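You operate a simulated robot arm through the tools that you are given. There is no shell and no other tool.

You are at the controls of a simulated two-armed robot. One attempt, no reset.

JOB
Test the mini grey bobbin and set it on the pad that the tester's display names.
Fine: on the cone, tester slider in, press the green button, tester slider back out before lifting it. Leave the other bobbins. Where these are worked on the way, their far stop is far enough and under half their travel is too little: tester slider.

Only the result counts: the job must be done as asked and must still hold three seconds after the hand-in. Knocking over, shifting, dropping, spilling or breaking anything else fails it.

ROBOT AND FRAMES
Two 7-joint arms with fingered hands on one trunk that stands fixed in place. Base frame: the origin is at the foot of the trunk, x ahead of it, y to its left, z up; the work surface is at about z = 0.76. Lengths are in m, angles in rad, forces in N, time in s.
The left shoulder is at [0.07, 0.154, 1.097], the right one opposite. With the tool pointing down near the work surface each hand reaches from about 0.1 to 0.86 m from the base axis, measured 20 degrees to its own side. Payload 3.9 kg a hand.
The tool frame of a hand sits at the grasp point between the pads (the TCP): z along the fingers, y along the line on which they close. The tips reach 0.03 m beyond it. The gripper opens to 0.104 m; its body begins 0.035 m behind the TCP. The gripper is a hand of 4 fingers: y runs from the thumb to the fingers, the wrist lies at [-0.017, -0.104, -0.178] in the tool frame, and closing takes about 1.5 s.
Orientation is that of the tool frame in the base frame, as a unit quaternion [x, y, z, w]. With the fingers straight down and the wrist toward the robot, the tool's x, y and z point along [0, 1, 0], [1, 0, 0] and [0, 0, -1] of the base frame.

CONTROLS
- The arms move only by the tool jog_arm. It takes "left_steps", "right_steps" or both (then of equal length, played together; a hand with none holds still); each is a list of rows, each an object of numbers (a shift or turn left out is 0, a gripper value left out holds the last): "dx", "dy", "dz": the shift along the tool's x, y, z in m; "ax", "ay", "az": the turn, a rotation vector about the tool's x, y, z in rad. In form: [{"dx": .., "dy": .., "dz": .., "ax": .., "ay": .., "az": ..}, ...]. A call has 1 to 20 rows; each row is the pose to reach, as a shift and turn from the pose commanded when the call began, along the tool's axes at that moment. "left_grip" and "right_grip" are, for a hand that has rows, the gripper command, from -1 (fully open) to 1 (shut), values between in proportion, set as the call begins (left out, the last holds). Rows are played at 5 a second. More than 0.05 m and 0.15 rad between two rows, or a gripper value outside its range, and nothing of the call is played. Where a pose cannot be reached the arm comes as near as it can. A force on the tool above 70 N (or 10 N above the force at the start of the call, whichever is more), or a blocked arm, ends the call early, and 0.2 s more pass. Each finger travels about 0.072 m/s and halts on what it meets, pressing with about 21 N; the grip force reading is that of the motor and also rises with nothing between the fingers. The clock runs only during rows and for 0.2 s after the last one: add rows that repeat a pose to give the fingers time. It gives the time, the measured TCP pose, the force on the tool (base axes), the opening and the grip force at its end, in the units of the frame above (readings bear some noise), with the torque about the TCP (base axes, N m) and any sound that the robot's microphone picked up, and new pictures: "views" is both (left out), scene, wrist or none (wrist: the cameras of the hands that moved).
- Cameras (640 x 400 px; columns grow to the right, rows downward): "scene" is now at [0.1378, 0.0207, 1.334]; the picture's right is [0.24, -0.97, 0.00], its down [-0.49, -0.12, -0.86] and it looks along [0.84, 0.21, -0.50] (base axes); focal length 322 px, centre (320, 200). "left" rides on the left gripper at [-0.066, -0.09, -0.126] in its tool frame; the picture's right is [-0.78, -0.30, 0.56], its down [0.57, -0.70, 0.42] and it looks along [0.26, 0.65, 0.71] (tool axes); focal length 275 px, centre (320, 200). "right" rides on the right gripper at [0.066, -0.09, -0.126] in its tool frame; the picture's right is [-0.78, 0.30, -0.56], its down [-0.57, -0.70, 0.42] and it looks along [-0.27, 0.65, 0.71] (tool axes); focal length 275 px, centre (320, 200). There is no depth. A picture from a camera that has moved, and an enlarged one, comes with that camera's place and axes in the base frame and with its lens.
- raise_lower(by): slides the trunk up (or, below 0, down) by that many m; the arms and the scene camera ride with it, the base frame stays. It gives what a move gives, with no picture.
- move_fingers(index, middle, ring, thumb_bend, thumb_turn, hand): sets how far each is bent, from 0 (flat) to 1 (curled in); at 0.3 the hand is open as for a grip, at 0.7 the pads meet at the TCP. One left out holds its place. A second passes; each finger stops where it meets its share of the squeeze, and holds until it gets a number again. A gripper value or a shape takes the hand back. It gives what a move gives, with no picture; readings hold the bend of each and the force on the fingers (four entries, about 0 where the hand has none), thumb and palm. thumb_turn goes from beside the hand (0) to across from the fingers (1), as for a grip.
- preshape(shape, hand): the hand has 4 fingers and takes this shape, open, in about a second: jaw (thumb against the fingers, like two jaws); tri (thumb and two fingers); tip (a fingertip pinch); poke (one finger out to press); point (the index stretched); flat (the hand flat); cup (the hand cupped); fist (a fist). The gripper value then closes the fingers along that shape, each until it touches; the sizes above hold for jaw. It gives what a move gives, with no picture.
- pan_tilt(pan, tilt): turns the head with the scene camera to pan (to the left, within 1.501 rad either way) and tilt (down, from -0.506 to 1.204), counted from straight ahead of the robot. It gives what a move gives, and a new picture of the scene camera.
- enlarge(camera, box): a new picture of the part [left, top, right, bottom] of that camera's present view, enlarged. The clock stands still meanwhile.
- sign_off(): hands the job in; it is judged then, once.

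Places have to be worked out from the pictures, the camera data and where the tool is seen. Open the grippers and draw the arms clear of the work before you hand the job in, unless the task says otherwise.

The tools are called after "Request:" as name(argument=value, ...) on one line, values as JSON. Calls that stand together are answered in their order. jog_arm: Moves the arms, as the interface text tells. Its arguments: {"type":"object","properties":{"left_steps":{"type":"array"},"left_grip":{"type":"number"},"right_steps":{"type":"array"},"right_grip":{"type":"number"},"views":{"type":"string","enum":["both","scene","wrist","none"]}},"required":[]} The other tools are called the same way: raise_lower (by) moves the trunk up or down; preshape (shape, hand) gives the hand a shape; move_fingers (index, middle, ring, thumb_bend, thumb_turn, hand) moves the fingers one by one; pan_tilt (pan, tilt) turns the head that bears the scene camera; enlarge (camera, box) takes an enlarged picture of a part of a camera's view; sign_off () hands the job in.

At the start:

```text
clock: 0.0
left_eef_pos: [0.5097, 0.3289, 1.1261]
left_orientation: [0.707, 0.707, 0.0, 0.0]
left_force: [0.3, -0.2, -0.1]
left_wrist_torque: [0.02, -0.01, 0.01]
left_grip_width: 0.1033
left_grip_force: 0.1
left_shape: jaw
left_bend: [0.3, 0.3, 0.3, 0.3, 0.97]
left_finger forces: [0.0, 0.0, 0.0, 0.0, 0.0, 0.0]
right_eef_pos: [0.5951, -0.1175, 1.1655]
right_orientation: [0.707, 0.707, 0.0, 0.0]
right_force: [-0.5, 0.0, -1.1]
right_wrist_torque: [0.0, 0.01, 0.01]
right_grip_width: 0.1037
right_grip_force: 0.0
right_shape: jaw
right_bend: [0.3, 0.3, 0.3, 0.3, 0.97]
right_finger forces: [0.0, 0.0, 0.0, 0.0, 0.1, 0.1]
trunk travel left (down, up): [-0.55, 0.39]
head pan, tilt (commanded): [0.241, 0.527]
```

scene: 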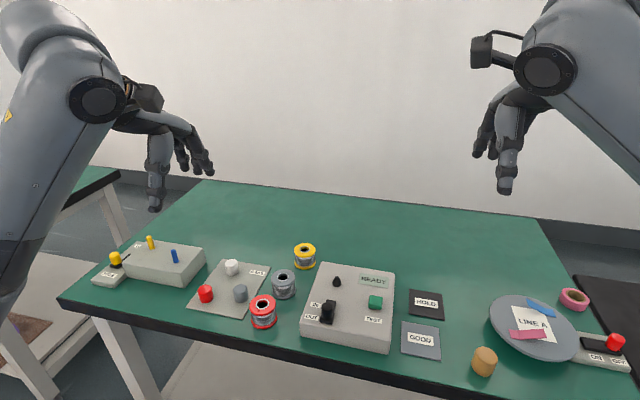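
right: 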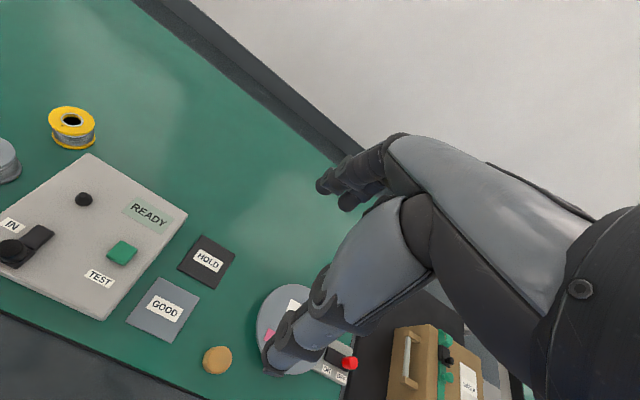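
left: 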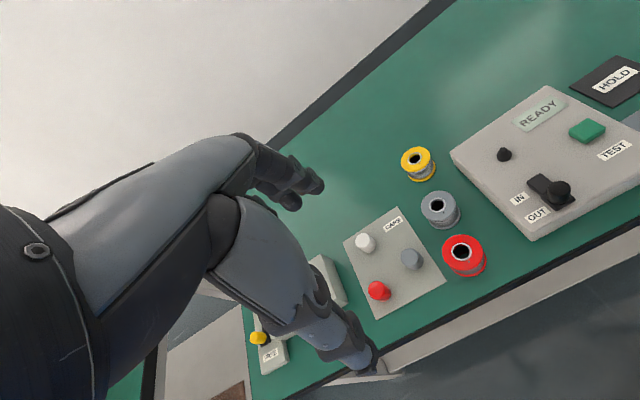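

I'll look closer at the bobbins and the tester before moving anything.

Request:
enlarge(camera="scene", box=[180, 220, 340, 340])

Request:
enlarge(camera="scene", box=[290, 240, 460, 370])

Request:
enlarge(camera="left", box=[340, 60, 640, 320])

Request:
enlarge(camera="right", box=[0, 80, 260, 380])

```text
3.33 times, centred on (260, 280) of scene
camera zoom: at [0.1378, 0.0207, 1.334], right [0.24, -0.97, 0.0], down [-0.49, -0.12, -0.86], along [0.84, 0.21, -0.5], focal length 1074 px, centre (520, -67)
```

zoom: 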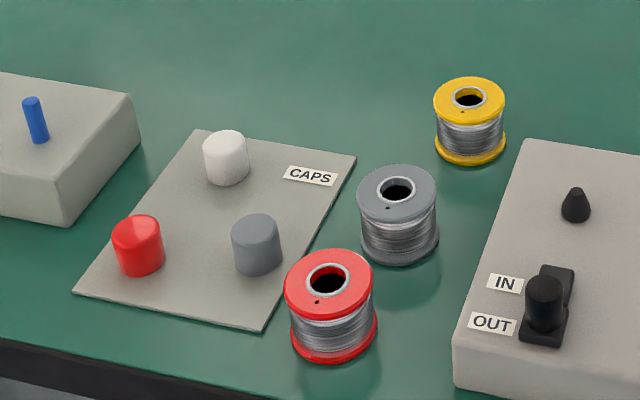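

```text
3.08 times, centred on (375, 305) of scene
camera zoom: at [0.1378, 0.0207, 1.334], right [0.24, -0.97, 0.0], down [-0.49, -0.12, -0.86], along [0.84, 0.21, -0.5], focal length 992 px, centre (151, -123)
```

zoom: 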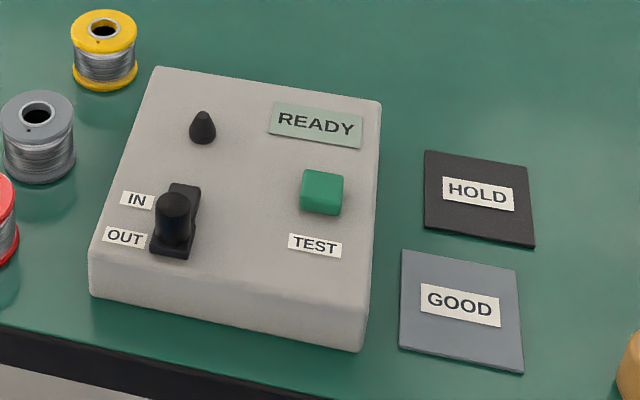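

```text
1.54 times, centred on (490, 190) of left
camera zoom: at [0.4203, 0.2641, 1.2505], right [-0.3, -0.78, -0.56], down [-0.7, 0.57, -0.42], along [0.65, 0.26, -0.71], focal length 424 px, centre (58, 215)
```

zoom: 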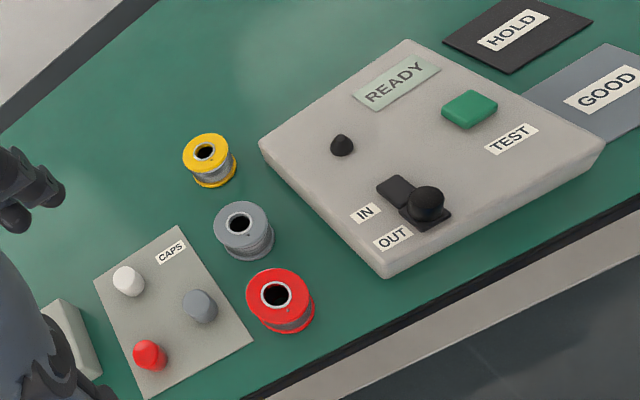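

```text
1.33 times, centred on (130, 230) of right
camera zoom: at [0.5058, -0.0516, 1.2899], right [0.3, -0.78, 0.56], down [-0.7, -0.57, -0.42], along [0.65, -0.27, -0.71], focal length 367 px, centre (573, 160)
```

zoom: 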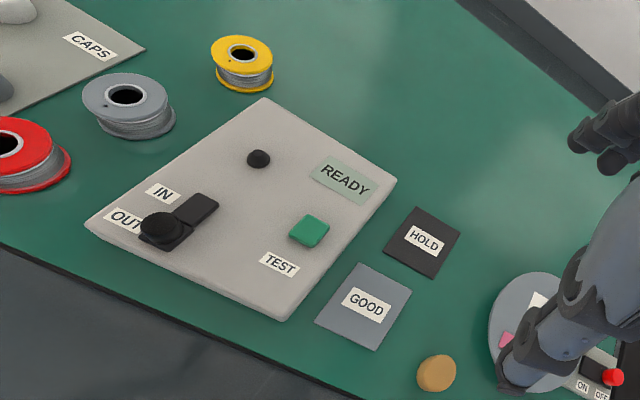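

The grey bobbin is at about (0.655, 0.236), top z≈0.804. I put the cone at about (0.667, 0.111), the slider knob (OUT) at (0.567, 0.111), the button at (0.631, 0.022) and the tester top at z≈0.80. I'll draw the right arm aside, bring the left hand above the grey bobbin and turn it so the fingers close along y.

Request:
jog_arm(left_steps=[{"dx": -0.008, "dy": 0.013, "dz": 0.0, "az": 0.1428}, {"dx": -0.017, "dy": 0.026, "dz": 0.0, "az": 0.2856}, {"dx": -0.025, "dy": 0.04, "dz": 0.01, "az": 0.4284}, {"dx": -0.034, "dy": 0.053, "dz": 0.02, "az": 0.5712}, {"dx": -0.042, "dy": 0.066, "dz": 0.03, "az": 0.714}, {"dx": -0.051, "dy": 0.079, "dz": 0.045, "az": 0.8568}, {"dx": -0.059, "dy": 0.092, "dz": 0.06, "az": 0.9996}, {"dx": -0.068, "dy": 0.105, "dz": 0.075, "az": 1.1424}, {"dx": -0.076, "dy": 0.119, "dz": 0.09, "az": 1.2852}, {"dx": -0.085, "dy": 0.132, "dz": 0.105, "az": 1.428}, {"dx": -0.093, "dy": 0.145, "dz": 0.126, "az": 1.5708}, {"dx": -0.093, "dy": 0.145, "dz": 0.126, "az": 1.5708}], right_steps=[{"dx": -0.02, "dy": -0.01}, {"dx": -0.04, "dy": -0.02}, {"dx": -0.06, "dy": -0.03}, {"dx": -0.08, "dy": -0.04}, {"dx": -0.1, "dy": -0.05}, {"dx": -0.12, "dy": -0.06}, {"dx": -0.14, "dy": -0.07}, {"dx": -0.16, "dy": -0.08}, {"dx": -0.18, "dy": -0.09}, {"dx": -0.2, "dy": -0.1}, {"dx": -0.22, "dy": -0.11}, {"dx": -0.22, "dy": -0.11}], views="both")

```text
clock: 2.6
left_eef_pos: [0.6547, 0.2358, 0.9982]
left_orientation: [1.0, -0.001, -0.001, -0.001]
left_force: [0.1, -0.9, -0.1]
left_wrist_torque: [-0.01, -0.01, -0.03]
left_grip_width: 0.1037
left_grip_force: 0.1
left_shape: jaw
left_bend: [0.3, 0.3, 0.3, 0.3, 0.97]
left_finger forces: [0.1, 0.0, 0.1, 0.1, 0.0, 0.1]
right_eef_pos: [0.4846, -0.3361, 1.1667]
right_orientation: [0.707, 0.708, -0.001, 0.0]
right_force: [0.4, -0.1, -0.8]
right_wrist_torque: [0.01, -0.01, 0.01]
right_grip_width: 0.1038
right_grip_force: 0.0
right_shape: jaw
right_bend: [0.3, 0.3, 0.3, 0.3, 0.97]
right_finger forces: [0.0, 0.0, 0.0, 0.0, 0.1, 0.1]
trunk travel left (down, up): [-0.55, 0.39]
head pan, tilt (commanded): [0.241, 0.527]
camera scene: at [0.1374, 0.0215, 1.334], right [0.24, -0.97, 0.0], down [-0.49, -0.12, -0.86], along [0.84, 0.21, -0.5], focal length 322 px, centre (320, 200)
camera right: at [0.3952, -0.271, 1.2899], right [0.3, -0.78, 0.56], down [-0.7, -0.57, -0.42], along [0.65, -0.27, -0.71], focal length 275 px, centre (320, 200)
camera left: at [0.5893, 0.327, 1.1243], right [-0.78, 0.3, -0.56], down [0.57, 0.7, -0.42], along [0.26, -0.65, -0.71], focal length 275 px, centre (320, 200)
```

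scene: 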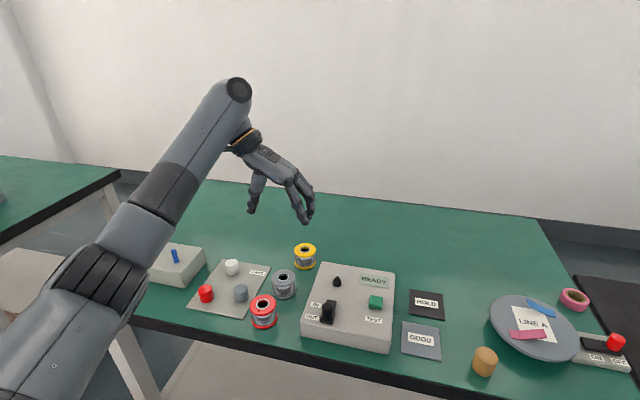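
right: 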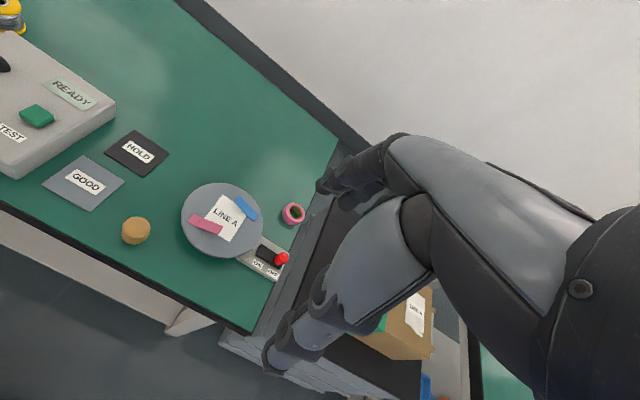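
left: 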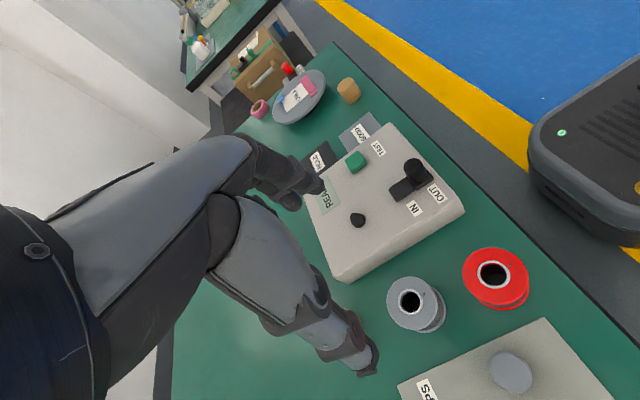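

The hand is aligned over the grey bobbin, which the left camera puts at about (0.654, 0.237). I partly close the hand so it passes clear of the tester edge, then go down to just above the bobbin.

Request:
jog_arm(left_steps=[{"dz": 0.03}, {"dz": 0.06}, {"dz": 0.09}, {"dz": 0.115}, {"dz": 0.115}, {"dz": 0.115}], left_grip=-0.45, views="both")

Request:
enlarge(camera="scene", box=[200, 180, 360, 330])

Request:
enlarge(camera="left", box=[260, 180, 560, 400])

```text
clock: 4.0
left_eef_pos: [0.652, 0.2344, 0.8846]
left_orientation: [1.0, -0.001, 0.0, 0.0]
left_force: [-0.4, -0.2, -0.4]
left_wrist_torque: [0.02, -0.01, 0.02]
left_grip_width: 0.0758
left_grip_force: 0.1
left_shape: jaw
left_bend: [0.27, 0.36, 0.33, 0.54, 0.98]
left_finger forces: [0.0, 0.0, 0.1, 0.0, 0.0, 0.0]
right_eef_pos: [0.4851, -0.3371, 1.1657]
right_orientation: [0.707, 0.707, 0.0, 0.0]
right_force: [0.1, -0.3, 0.4]
right_wrist_torque: [0.0, 0.0, -0.01]
right_grip_width: 0.1034
right_grip_force: 0.1
right_shape: jaw
right_bend: [0.3, 0.3, 0.3, 0.3, 0.97]
right_finger forces: [0.0, 0.1, 0.0, 0.0, 0.0, 0.1]
trunk travel left (down, up): [-0.55, 0.39]
head pan, tilt (commanded): [0.241, 0.527]
camera scene: at [0.138, 0.0206, 1.3339], right [0.24, -0.97, 0.0], down [-0.49, -0.12, -0.86], along [0.84, 0.21, -0.5], focal length 322 px, centre (320, 200)
camera left: at [0.5879, 0.3265, 1.0096], right [-0.78, 0.3, -0.56], down [0.57, 0.7, -0.42], along [0.26, -0.65, -0.71], focal length 275 px, centre (320, 200)
```

scene: 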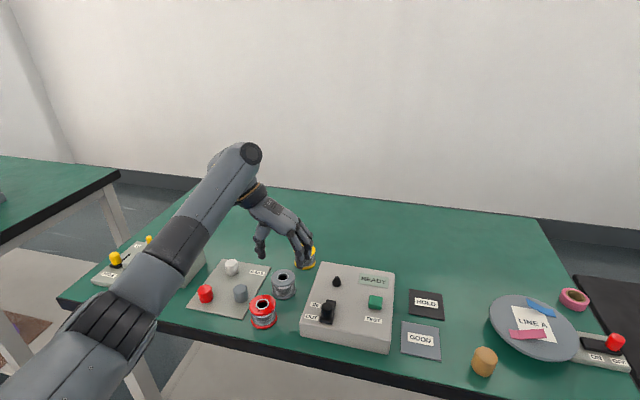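
left: 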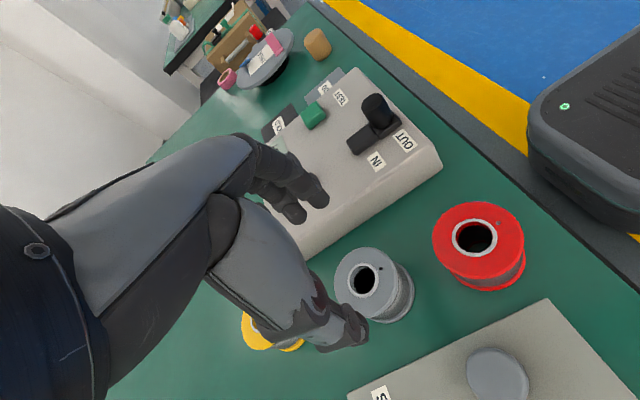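

```text
2.67 times, centred on (280, 255) of scene
camera zoom: at [0.138, 0.0206, 1.3339], right [0.24, -0.97, 0.0], down [-0.49, -0.12, -0.86], along [0.84, 0.21, -0.5], focal length 859 px, centre (427, 53)
```

zoom: 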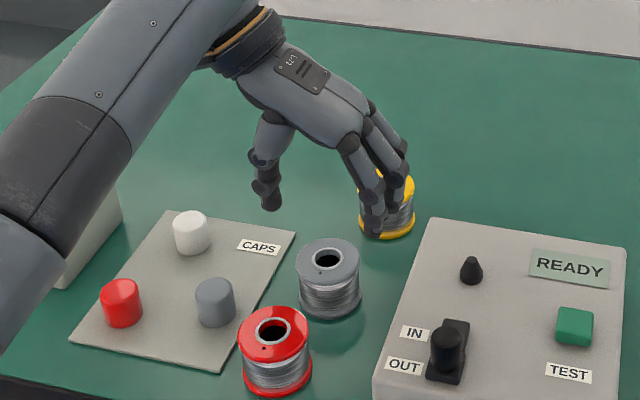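

```text
1.82 times, centred on (410, 290) of left
camera zoom: at [0.5879, 0.3265, 1.0096], right [-0.78, 0.3, -0.56], down [0.57, 0.7, -0.42], along [0.26, -0.65, -0.71], focal length 500 px, centre (156, 36)
```

zoom: 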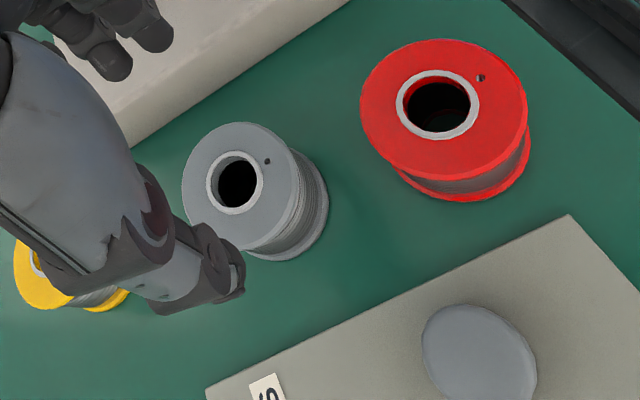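

The hand straddles the bobbin with thumb on the +y side and fingers on the −y side, and the neighbours look clear. I go down to grasp height and check before closing.

Request:
jog_arm(left_steps=[{"dx": 0.001, "dy": -0.001, "dz": 0.02}, {"dx": 0.002, "dy": -0.002, "dz": 0.04}, {"dx": 0.002, "dy": -0.002, "dz": 0.06}, {"dx": 0.002, "dy": -0.002, "dz": 0.075}, {"dx": 0.002, "dy": -0.002, "dz": 0.085}, {"dx": 0.002, "dy": -0.002, "dz": 0.085}], views="both")

Request:
enlarge(camera="scene", box=[200, 200, 360, 330])

Request:
enlarge(camera="left", box=[220, 120, 520, 380])

```text
clock: 5.4
left_eef_pos: [0.6557, 0.2364, 0.7983]
left_orientation: [1.0, 0.0, 0.0, 0.001]
left_force: [0.7, -0.5, 0.1]
left_wrist_torque: [0.03, -0.01, 0.0]
left_grip_width: 0.0756
left_grip_force: 0.1
left_shape: jaw
left_bend: [0.27, 0.36, 0.33, 0.54, 0.98]
left_finger forces: [0.0, 0.1, 0.0, 0.0, 0.0, 0.0]
right_eef_pos: [0.4829, -0.3363, 1.1654]
right_orientation: [0.707, 0.707, 0.0, 0.0]
right_force: [0.1, 0.6, -0.4]
right_wrist_torque: [-0.01, 0.0, -0.03]
right_grip_width: 0.1035
right_grip_force: 0.0
right_shape: jaw
right_bend: [0.3, 0.3, 0.3, 0.3, 0.97]
right_finger forces: [0.1, 0.0, 0.1, 0.0, 0.0, 0.0]
trunk travel left (down, up): [-0.55, 0.39]
head pan, tilt (commanded): [0.241, 0.527]
camera scene: at [0.1378, 0.0205, 1.334], right [0.24, -0.97, 0.0], down [-0.49, -0.12, -0.86], along [0.84, 0.21, -0.5], focal length 322 px, centre (320, 200)
camera left: at [0.5905, 0.329, 0.9242], right [-0.78, 0.3, -0.56], down [0.57, 0.7, -0.42], along [0.26, -0.65, -0.71], focal length 275 px, centre (320, 200)
```

scene: 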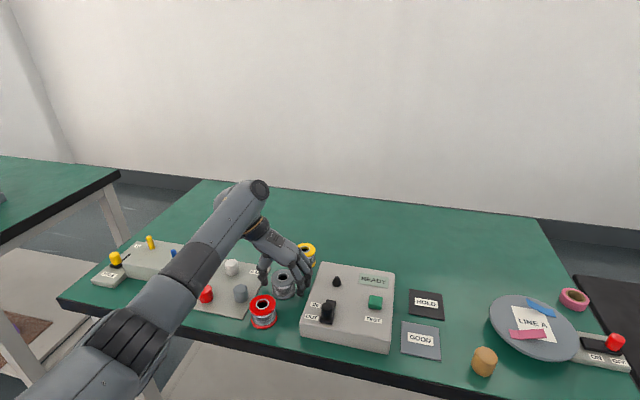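
left: 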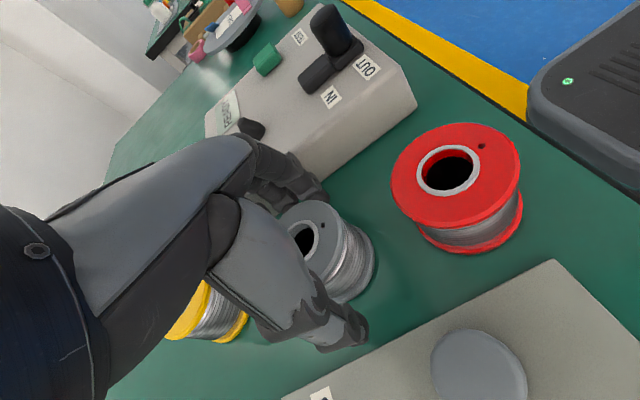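

```text
3.08 times, centred on (280, 265) of scene
camera zoom: at [0.1378, 0.0205, 1.334], right [0.24, -0.97, 0.0], down [-0.49, -0.12, -0.86], along [0.84, 0.21, -0.5], focal length 992 px, centre (443, 0)
```

zoom: 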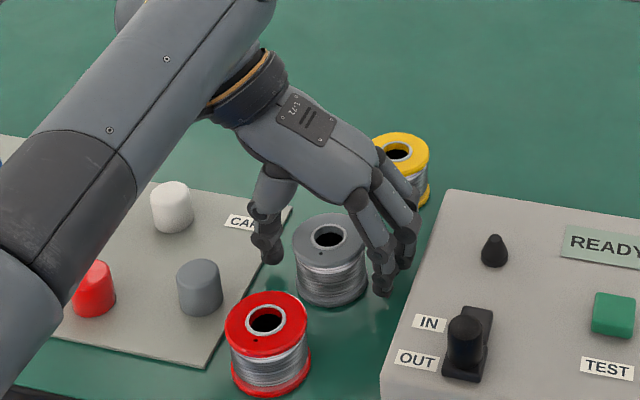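

```text
1.54 times, centred on (370, 250) of left
camera zoom: at [0.5905, 0.329, 0.9242], right [-0.78, 0.3, -0.56], down [0.57, 0.7, -0.42], along [0.26, -0.65, -0.71], focal length 424 px, centre (243, 123)
```

zoom: 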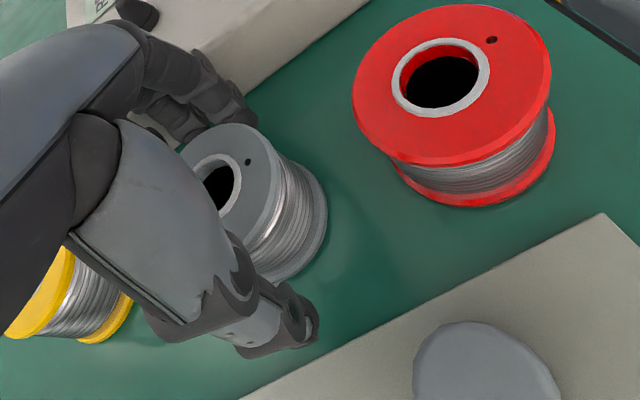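

Nothing has been touched and the bobbin is between thumb and fingers. I'll close the grip and hold it while the fingers settle.

Request:
jog_arm(left_steps=[{"dz": 0}, {"dz": 0}, {"dz": 0}, {"dz": 0}, {"dz": 0}, {"dz": 0}, {"dz": 0}, {"dz": 0}], left_grip=1, views="both")

Request:
enlarge(camera="scene", box=[200, 200, 360, 330])

```text
clock: 7.2
left_eef_pos: [0.6572, 0.2377, 0.8004]
left_orientation: [1.0, 0.0, -0.001, 0.0]
left_force: [-0.4, 0.1, -0.8]
left_wrist_torque: [0.01, 0.01, 0.0]
left_grip_width: 0.0449
left_grip_force: 20.6
left_shape: jaw
left_bend: [0.74, 0.47, 0.5, 0.72, 1.0]
left_finger forces: [11.2, 7.2, 0.0, 0.1, 18.1, 0.0]
right_eef_pos: [0.484, -0.3365, 1.164]
right_orientation: [0.707, 0.707, 0.001, 0.0]
right_force: [-0.2, 0.3, -1.1]
right_wrist_torque: [-0.02, -0.01, -0.01]
right_grip_width: 0.1037
right_grip_force: 0.1
right_shape: jaw
right_bend: [0.3, 0.3, 0.3, 0.3, 0.97]
right_finger forces: [0.0, 0.1, 0.0, 0.0, 0.0, 0.0]
trunk travel left (down, up): [-0.55, 0.39]
head pan, tilt (commanded): [0.241, 0.527]
camera scene: at [0.138, 0.0206, 1.3339], right [0.24, -0.97, 0.0], down [-0.49, -0.12, -0.86], along [0.84, 0.21, -0.5], focal length 322 px, centre (320, 200)
camera left: at [0.5907, 0.329, 0.9243], right [-0.78, 0.3, -0.56], down [0.57, 0.7, -0.42], along [0.26, -0.65, -0.71], focal length 275 px, centre (320, 200)
```

scene: 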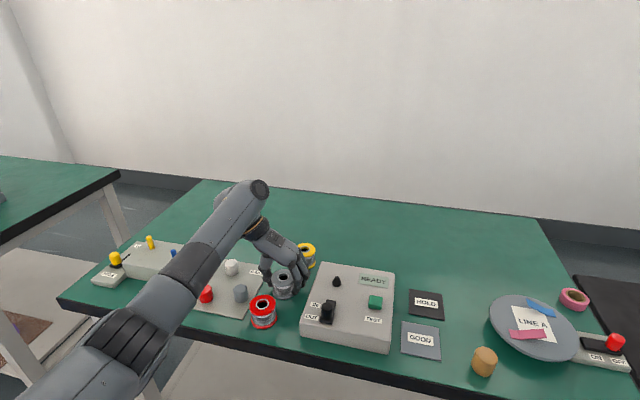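
left: 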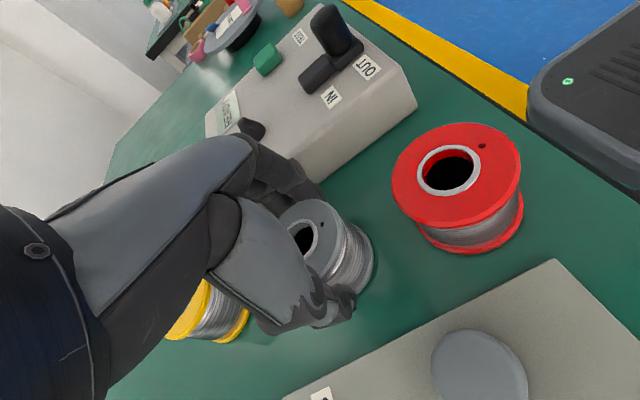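

```text
3.08 times, centred on (280, 265) of scene
camera zoom: at [0.138, 0.0206, 1.3339], right [0.24, -0.97, 0.0], down [-0.49, -0.12, -0.86], along [0.84, 0.21, -0.5], focal length 992 px, centre (443, 0)
```

zoom: 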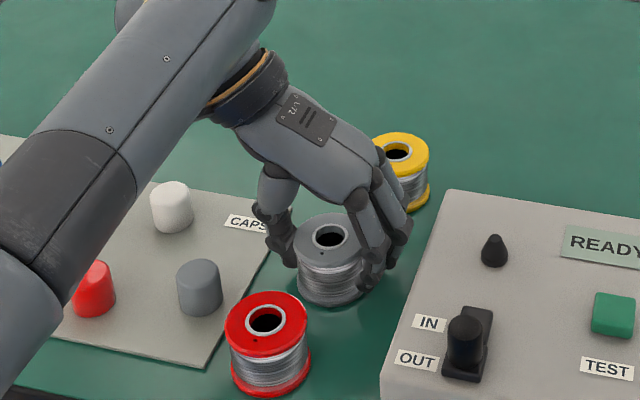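

The grip holds firm (thumb 18 N against index and middle) and the bobbin hasn't shifted. I'll lift it straight up by 0.11 m and check it.

Request:
jog_arm(left_steps=[{"dz": -0.01}, {"dz": -0.03}, {"dz": -0.055}, {"dz": -0.08}, {"dz": -0.11}, {"dz": -0.11}], views="both")

Request:
enlarge(camera="scene", box=[200, 180, 360, 330])

Request:
enlarge(camera="left", box=[180, 60, 480, 340])

```text
clock: 8.6
left_eef_pos: [0.6561, 0.2378, 0.9088]
left_orientation: [1.0, -0.001, 0.001, -0.001]
left_force: [-0.6, -0.7, -0.7]
left_wrist_torque: [0.01, 0.0, 0.0]
left_grip_width: 0.0451
left_grip_force: 21.3
left_shape: jaw
left_bend: [0.74, 0.47, 0.5, 0.72, 1.0]
left_finger forces: [11.1, 7.0, 0.0, 0.1, 18.1, 0.0]
right_eef_pos: [0.4857, -0.336, 1.1663]
right_orientation: [0.707, 0.707, -0.001, 0.0]
right_force: [-0.2, -0.5, -0.5]
right_wrist_torque: [-0.02, 0.01, -0.02]
right_grip_width: 0.1036
right_grip_force: 0.0
right_shape: jaw
right_bend: [0.3, 0.3, 0.3, 0.3, 0.97]
right_finger forces: [0.0, 0.1, 0.0, 0.0, 0.0, 0.0]
trunk travel left (down, up): [-0.55, 0.39]
head pan, tilt (commanded): [0.241, 0.527]
camera scene: at [0.1383, 0.0208, 1.3339], right [0.24, -0.97, 0.0], down [-0.49, -0.12, -0.86], along [0.84, 0.21, -0.5], focal length 322 px, centre (320, 200)
camera left: at [0.5911, 0.3288, 1.0347], right [-0.78, 0.3, -0.56], down [0.57, 0.7, -0.43], along [0.26, -0.65, -0.71], focal length 275 px, centre (320, 200)
```

scene: 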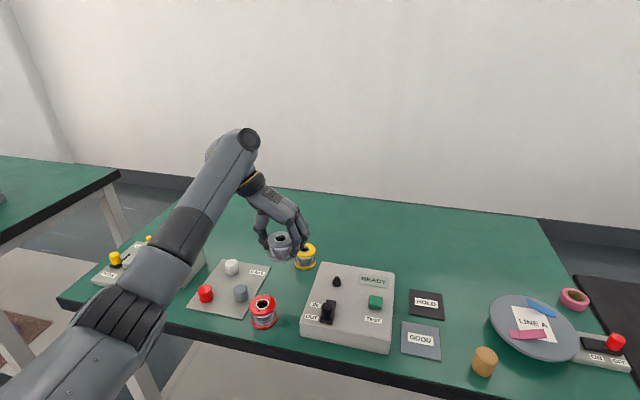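
left: 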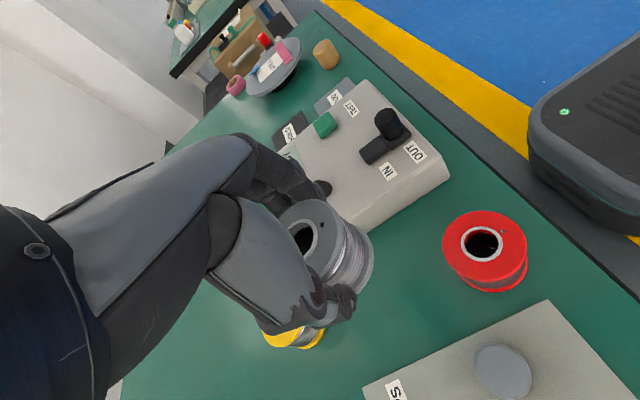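

```text
2.67 times, centred on (280, 255) of scene
camera zoom: at [0.1383, 0.0208, 1.3339], right [0.24, -0.97, 0.0], down [-0.49, -0.12, -0.86], along [0.84, 0.21, -0.5], focal length 859 px, centre (427, 53)
```

zoom: 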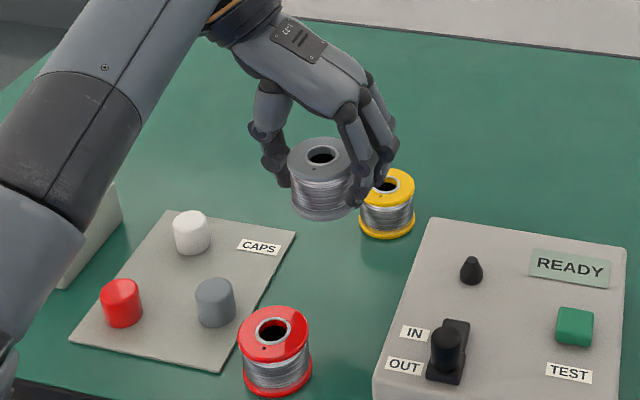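

```text
1.43 times, centred on (330, 200) of left
camera zoom: at [0.5911, 0.3288, 1.0347], right [-0.78, 0.3, -0.56], down [0.57, 0.7, -0.43], along [0.26, -0.65, -0.71], focal length 393 px, centre (306, 200)
```

zoom: 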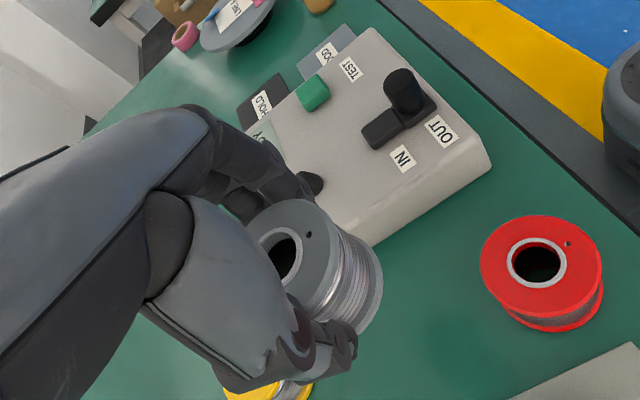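

The bobbin is lifted upright and centred in the grip, at about (0.6555, 0.236). Next I want tighter views of the cone to pin down its position.

Request:
enlarge(camera="scene", box=[310, 262, 366, 297])

Request:
enlarge(camera="scene", box=[290, 250, 410, 360])

Request:
enlarge(camera="right", box=[0, 20, 120, 120])

```text
11.43 times, centred on (338, 280) of scene
camera zoom: at [0.1383, 0.0208, 1.3339], right [0.24, -0.97, 0.0], down [-0.49, -0.12, -0.86], along [0.84, 0.21, -0.5], focal length 3683 px, centre (114, -709)
```

zoom: 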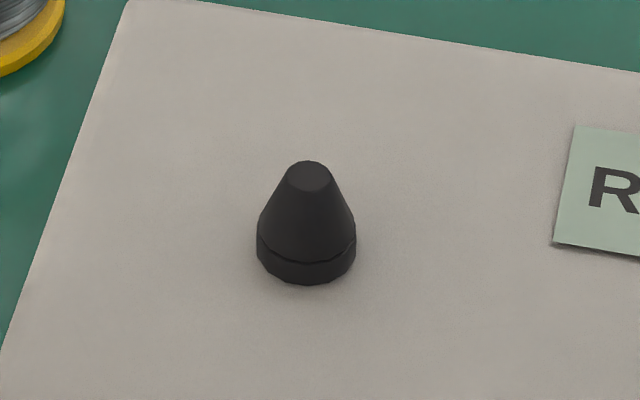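

```text
3.64 times, centred on (350, 305) of scene
camera zoom: at [0.1383, 0.0208, 1.3339], right [0.24, -0.97, 0.0], down [-0.49, -0.12, -0.86], along [0.84, 0.21, -0.5], focal length 1172 px, centre (211, -182)
```

zoom: 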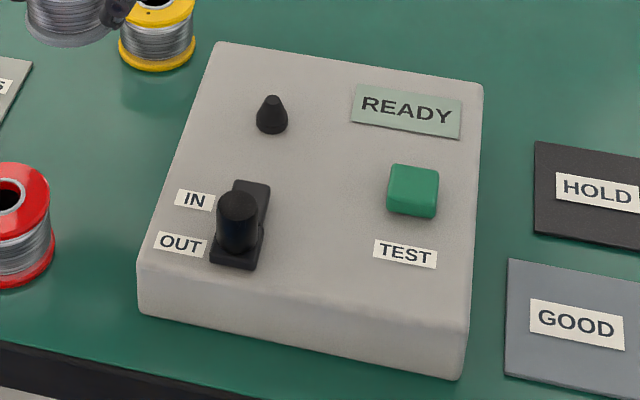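

```text
4.00 times, centred on (60, 70) of right
camera zoom: at [0.3963, -0.2715, 1.2894], right [0.3, -0.78, 0.56], down [-0.7, -0.57, -0.42], along [0.65, -0.27, -0.71], focal length 1101 px, centre (1360, 720)
```

zoom: 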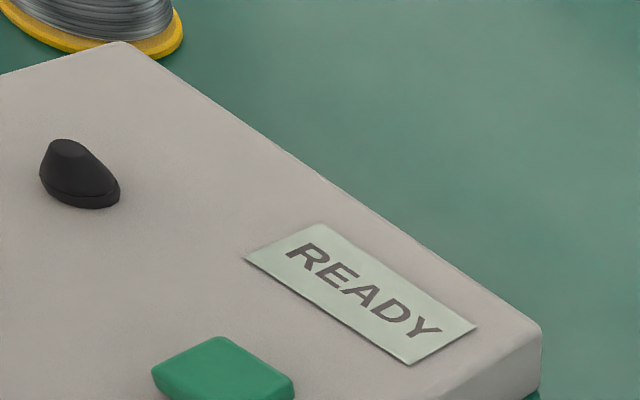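

The cone is about 20 mm across and 20 mm tall, with its base near (0.668, 0.112, 0.80). I move the bobbin sideways over it, staying high, and check the alignment.

Request:
jog_arm(left_steps=[{"dx": 0.002, "dy": 0.02}, {"dx": 0.005, "dy": 0.045}, {"dx": 0.007, "dy": 0.07}, {"dx": 0.009, "dy": 0.095}, {"dx": 0.011, "dy": 0.115}, {"dx": 0.011, "dy": 0.125}, {"dx": 0.011, "dy": 0.125}], views="both")

Request:
enlarge(camera="scene", box=[280, 210, 400, 320])

Request:
enlarge(camera="right", box=[0, 0, 160, 140])

Request:
enlarge(camera="left", box=[200, 100, 440, 320])

```text
clock: 10.2
left_eef_pos: [0.6687, 0.1127, 0.9088]
left_orientation: [1.0, 0.0, 0.0, 0.0]
left_force: [-0.5, -0.4, -1.2]
left_wrist_torque: [0.04, -0.03, -0.02]
left_grip_width: 0.0452
left_grip_force: 20.8
left_shape: jaw
left_bend: [0.74, 0.47, 0.5, 0.72, 1.0]
left_finger forces: [11.3, 7.3, 0.1, 0.0, 18.1, 0.0]
right_eef_pos: [0.4849, -0.3381, 1.1648]
right_orientation: [0.707, 0.707, 0.0, 0.0]
right_force: [-0.6, -0.3, -0.4]
right_wrist_torque: [0.0, 0.0, 0.01]
right_grip_width: 0.1034
right_grip_force: 0.0
right_shape: jaw
right_bend: [0.3, 0.3, 0.3, 0.3, 0.97]
right_finger forces: [0.1, 0.0, 0.1, 0.0, 0.0, 0.0]
trunk travel left (down, up): [-0.55, 0.39]
head pan, tilt (commanded): [0.241, 0.527]
camera scene: at [0.138, 0.0206, 1.3339], right [0.24, -0.97, 0.0], down [-0.49, -0.12, -0.86], along [0.84, 0.21, -0.5], focal length 322 px, centre (320, 200)
camera left: at [0.6026, 0.2033, 1.0345], right [-0.78, 0.3, -0.56], down [0.57, 0.7, -0.42], along [0.26, -0.65, -0.71], focal length 275 px, centre (320, 200)
```

scene: 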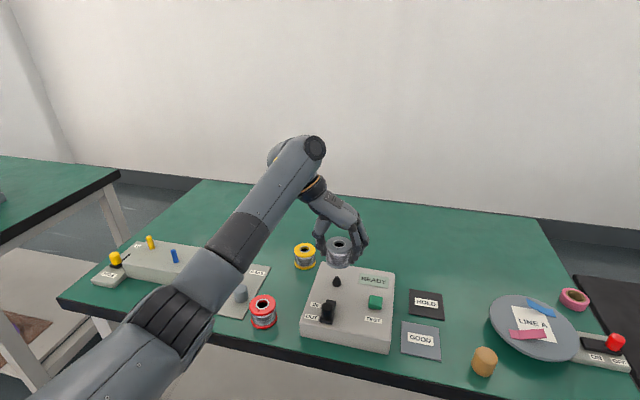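
left: 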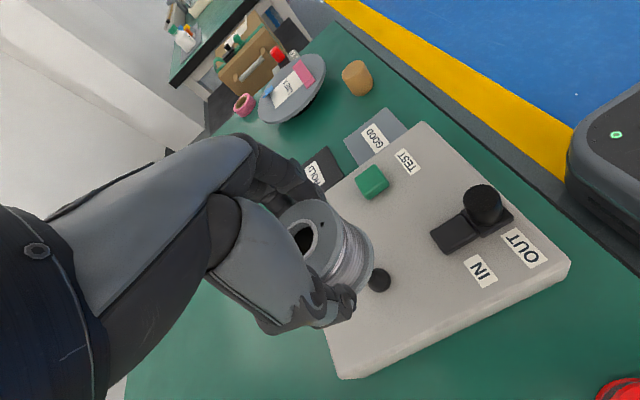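

```text
3.64 times, centred on (340, 265) of scene
camera zoom: at [0.138, 0.0206, 1.3339], right [0.24, -0.97, 0.0], down [-0.49, -0.12, -0.86], along [0.84, 0.21, -0.5], focal length 1172 px, centre (247, -36)
```

zoom: 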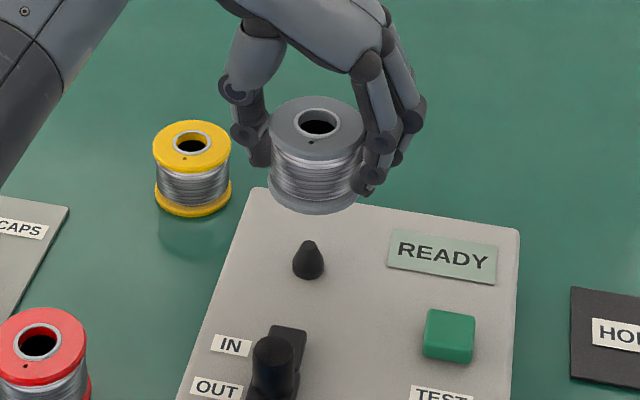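

```text
2.86 times, centred on (80, 70) of right
camera zoom: at [0.396, -0.2717, 1.2895], right [0.3, -0.78, 0.56], down [-0.7, -0.57, -0.42], along [0.65, -0.27, -0.71], focal length 786 px, centre (1006, 571)
```

zoom: 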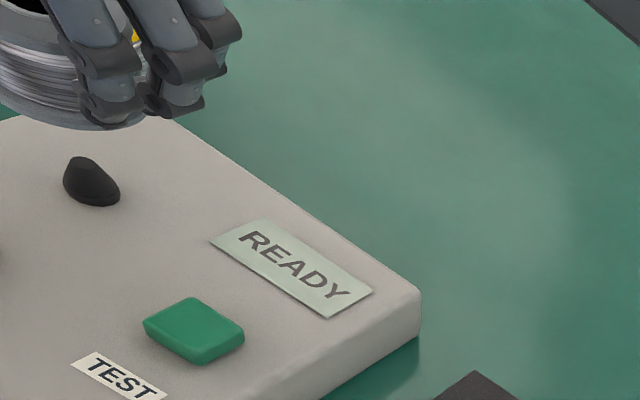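

```text
1.82 times, centred on (320, 210) of left
camera zoom: at [0.6026, 0.2033, 1.0345], right [-0.78, 0.3, -0.56], down [0.57, 0.7, -0.42], along [0.26, -0.65, -0.71], focal length 500 px, centre (320, 182)
```

zoom: 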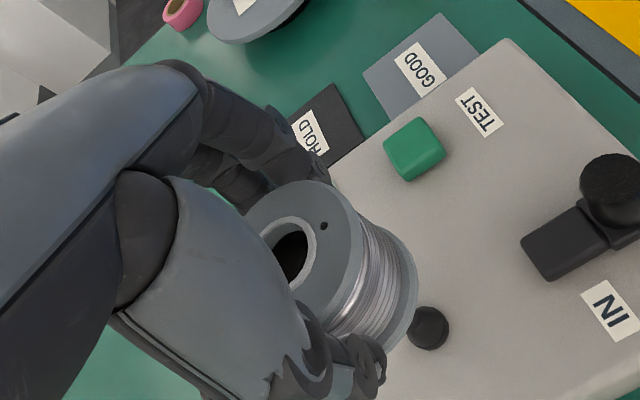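

The scene view puts the bobbin about 2 mm too far in −y and slightly far in x relative to the cone. I correct for that, lower it to just above the cone tip and look again.

Request:
jog_arm(left_steps=[{"dx": -0.002, "dy": -0.002, "dz": 0.01}, {"dx": -0.002, "dy": -0.002, "dz": 0.025}, {"dx": -0.002, "dy": -0.002, "dz": 0.04}, {"dx": -0.002, "dy": -0.002, "dz": 0.04}], views="both")

Request:
enlarge(camera="scene", box=[300, 225, 390, 305])

Request:
enlarge(camera="left", box=[240, 150, 440, 330])

Request:
enlarge(camera="right", box=[0, 0, 120, 120])

```text
clock: 11.2
left_eef_pos: [0.6641, 0.114, 0.8696]
left_orientation: [1.0, 0.0, 0.0, 0.0]
left_force: [-0.2, -1.1, -2.0]
left_wrist_torque: [0.02, 0.03, 0.0]
left_grip_width: 0.0448
left_grip_force: 20.5
left_shape: jaw
left_bend: [0.74, 0.47, 0.5, 0.72, 1.0]
left_finger forces: [11.3, 7.2, 0.1, 0.1, 18.1, 0.1]
right_eef_pos: [0.4846, -0.3363, 1.1642]
right_orientation: [0.707, 0.707, 0.001, 0.001]
right_force: [0.3, -0.2, -0.5]
right_wrist_torque: [0.01, 0.01, -0.01]
right_grip_width: 0.1038
right_grip_force: 0.1
right_shape: jaw
right_bend: [0.3, 0.3, 0.3, 0.3, 0.97]
right_finger forces: [0.0, 0.0, 0.0, 0.0, 0.0, 0.0]
trunk travel left (down, up): [-0.55, 0.39]
head pan, tilt (commanded): [0.241, 0.527]
camera scene: at [0.1379, 0.0205, 1.334], right [0.24, -0.97, 0.0], down [-0.49, -0.12, -0.86], along [0.84, 0.21, -0.5], focal length 322 px, centre (320, 200)
camera left: at [0.6002, 0.2058, 0.9947], right [-0.78, 0.3, -0.56], down [0.57, 0.7, -0.42], along [0.26, -0.65, -0.71], focal length 275 px, centre (320, 200)
```

scene: 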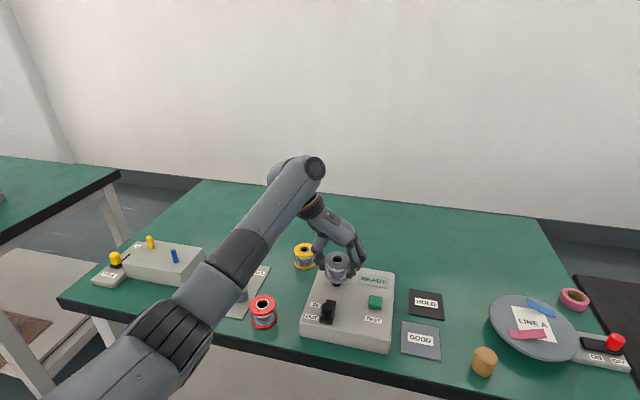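
left: 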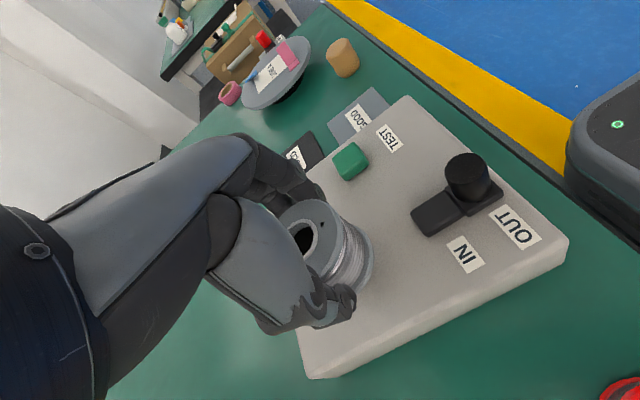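

```text
5.00 times, centred on (345, 265) of scene
camera zoom: at [0.1379, 0.0205, 1.334], right [0.24, -0.97, 0.0], down [-0.49, -0.12, -0.86], along [0.84, 0.21, -0.5], focal length 1611 px, centre (195, -125)
```

zoom: 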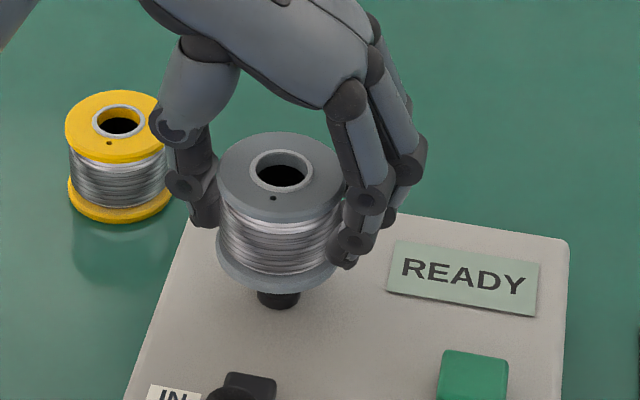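

```text
2.22 times, centred on (340, 240) of left
camera zoom: at [0.6002, 0.2058, 0.9947], right [-0.78, 0.3, -0.56], down [0.57, 0.7, -0.42], along [0.26, -0.65, -0.71], focal length 612 px, centre (276, 111)
```

zoom: 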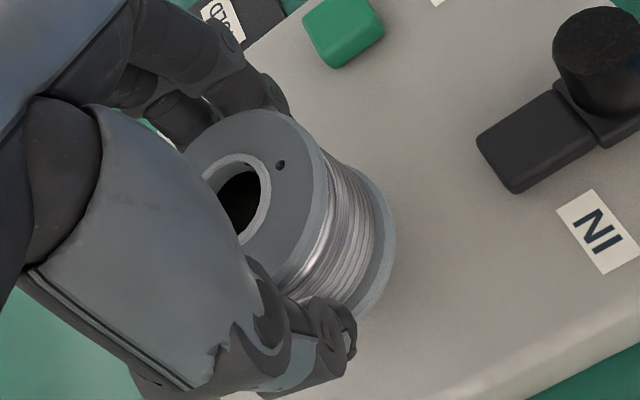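

```text
3.33 times, centred on (60, 60) of right
camera zoom: at [0.3958, -0.2718, 1.2895], right [0.3, -0.78, 0.56], down [-0.7, -0.57, -0.42], along [0.65, -0.27, -0.71], focal length 918 px, centre (1187, 667)
```

zoom: 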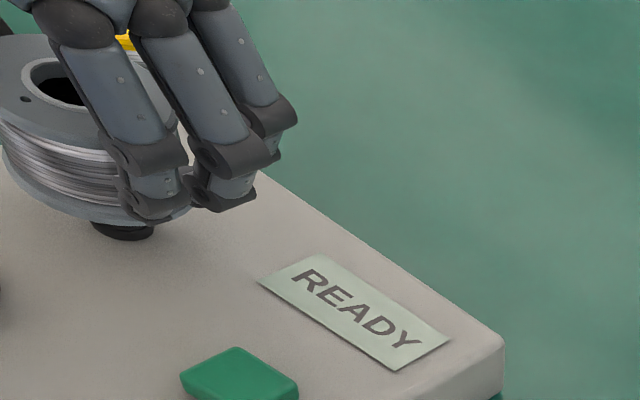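

Sideways the bobbin now lines up with the cone; in depth it needs about 1.5 mm in +x. I lower it onto the cone in small steps and watch the force.

Request:
jog_arm(left_steps=[{"dx": 0.0015, "dz": 0.004}, {"dx": 0.0015, "dz": 0.009}, {"dx": 0.0015, "dz": 0.014}, {"dx": 0.0015, "dz": 0.018}, {"dx": 0.0015, "dz": 0.018}], views="scene")

Request:
enlarge(camera="scene", box=[300, 225, 390, 305])

Request:
enlarge(camera="right", box=[0, 0, 120, 120])

```text
clock: 12.4
left_eef_pos: [0.6669, 0.1133, 0.8505]
left_orientation: [1.0, 0.0, 0.0, 0.0]
left_force: [0.0, -0.5, -0.4]
left_wrist_torque: [-0.04, 0.0, -0.02]
left_grip_width: 0.0449
left_grip_force: 21.2
left_shape: jaw
left_bend: [0.74, 0.47, 0.5, 0.72, 1.0]
left_finger forces: [11.5, 7.2, 0.0, 0.0, 18.0, 0.0]
right_eef_pos: [0.4846, -0.3366, 1.1644]
right_orientation: [0.707, 0.707, -0.001, 0.0]
right_force: [0.0, 0.3, 0.4]
right_wrist_torque: [0.01, -0.03, 0.02]
right_grip_width: 0.1038
right_grip_force: 0.0
right_shape: jaw
right_bend: [0.3, 0.3, 0.3, 0.3, 0.97]
right_finger forces: [0.0, 0.1, 0.0, 0.0, 0.0, 0.0]
trunk travel left (down, up): [-0.55, 0.39]
head pan, tilt (commanded): [0.241, 0.527]
camera scene: at [0.1378, 0.0204, 1.334], right [0.24, -0.97, 0.0], down [-0.49, -0.12, -0.86], along [0.84, 0.21, -0.5], focal length 322 px, centre (320, 200)
```

scene: 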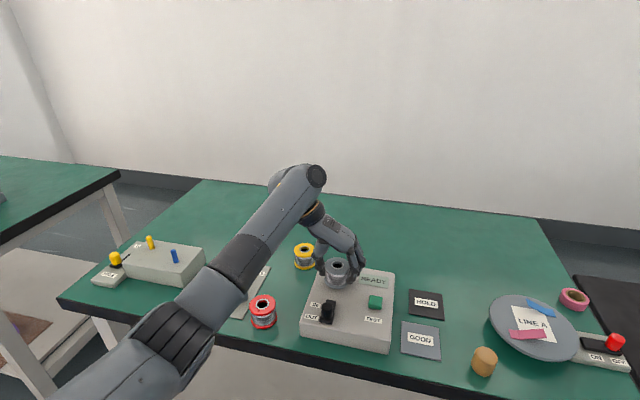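

```text
5.00 times, centred on (345, 265) of scene
camera zoom: at [0.1378, 0.0204, 1.334], right [0.24, -0.97, 0.0], down [-0.49, -0.12, -0.86], along [0.84, 0.21, -0.5], focal length 1611 px, centre (195, -125)
```

zoom: 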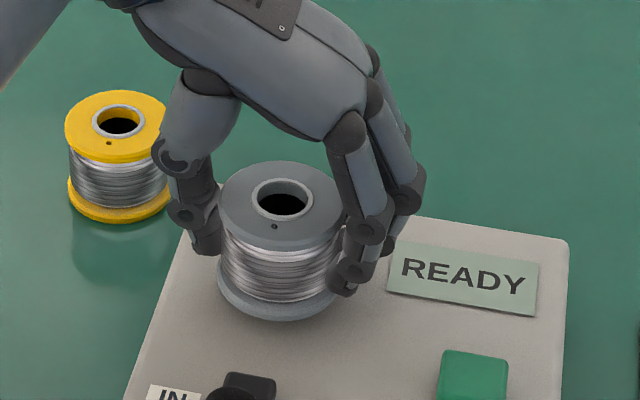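

```text
3.33 times, centred on (60, 60) of right
camera zoom: at [0.3958, -0.2719, 1.2895], right [0.3, -0.78, 0.56], down [-0.7, -0.57, -0.42], along [0.65, -0.27, -0.71], focal length 918 px, centre (1187, 667)
```

zoom: 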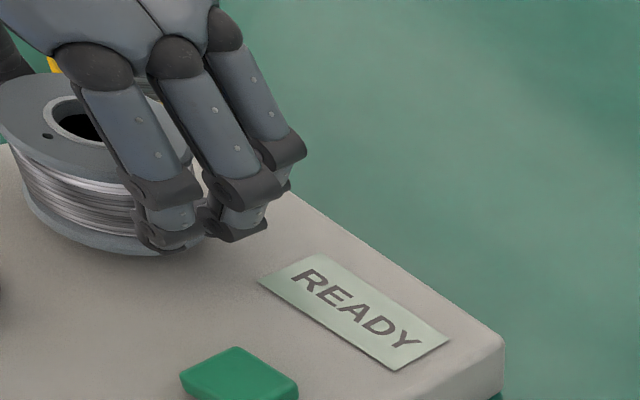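

The cone tip has entered the hole with no contact force. I continue down the last ~10 mm in small steps.

Request:
jog_arm(left_steps=[{"dz": 0.003}, {"dz": 0.006}, {"dz": 0.0075}, {"dz": 0.0075}], views="none")

```text
clock: 13.4
left_eef_pos: [0.6671, 0.1149, 0.8445]
left_orientation: [1.0, 0.0, 0.0, 0.0]
left_force: [-2.1, -1.6, 0.0]
left_wrist_torque: [-0.04, 0.02, 0.01]
left_grip_width: 0.0446
left_grip_force: 21.1
left_shape: jaw
left_bend: [0.74, 0.47, 0.5, 0.72, 1.0]
left_finger forces: [12.6, 7.2, 0.0, 0.0, 18.1, 0.1]
right_eef_pos: [0.4838, -0.3369, 1.1658]
right_orientation: [0.707, 0.707, 0.0, 0.0]
right_force: [0.9, 0.5, -0.1]
right_wrist_torque: [-0.01, -0.02, 0.05]
right_grip_width: 0.1037
right_grip_force: 0.1
right_shape: jaw
right_bend: [0.3, 0.3, 0.3, 0.3, 0.97]
right_finger forces: [0.1, 0.1, 0.0, 0.0, 0.0, 0.0]
trunk travel left (down, up): [-0.55, 0.39]
head pan, tilt (commanded): [0.241, 0.527]
```

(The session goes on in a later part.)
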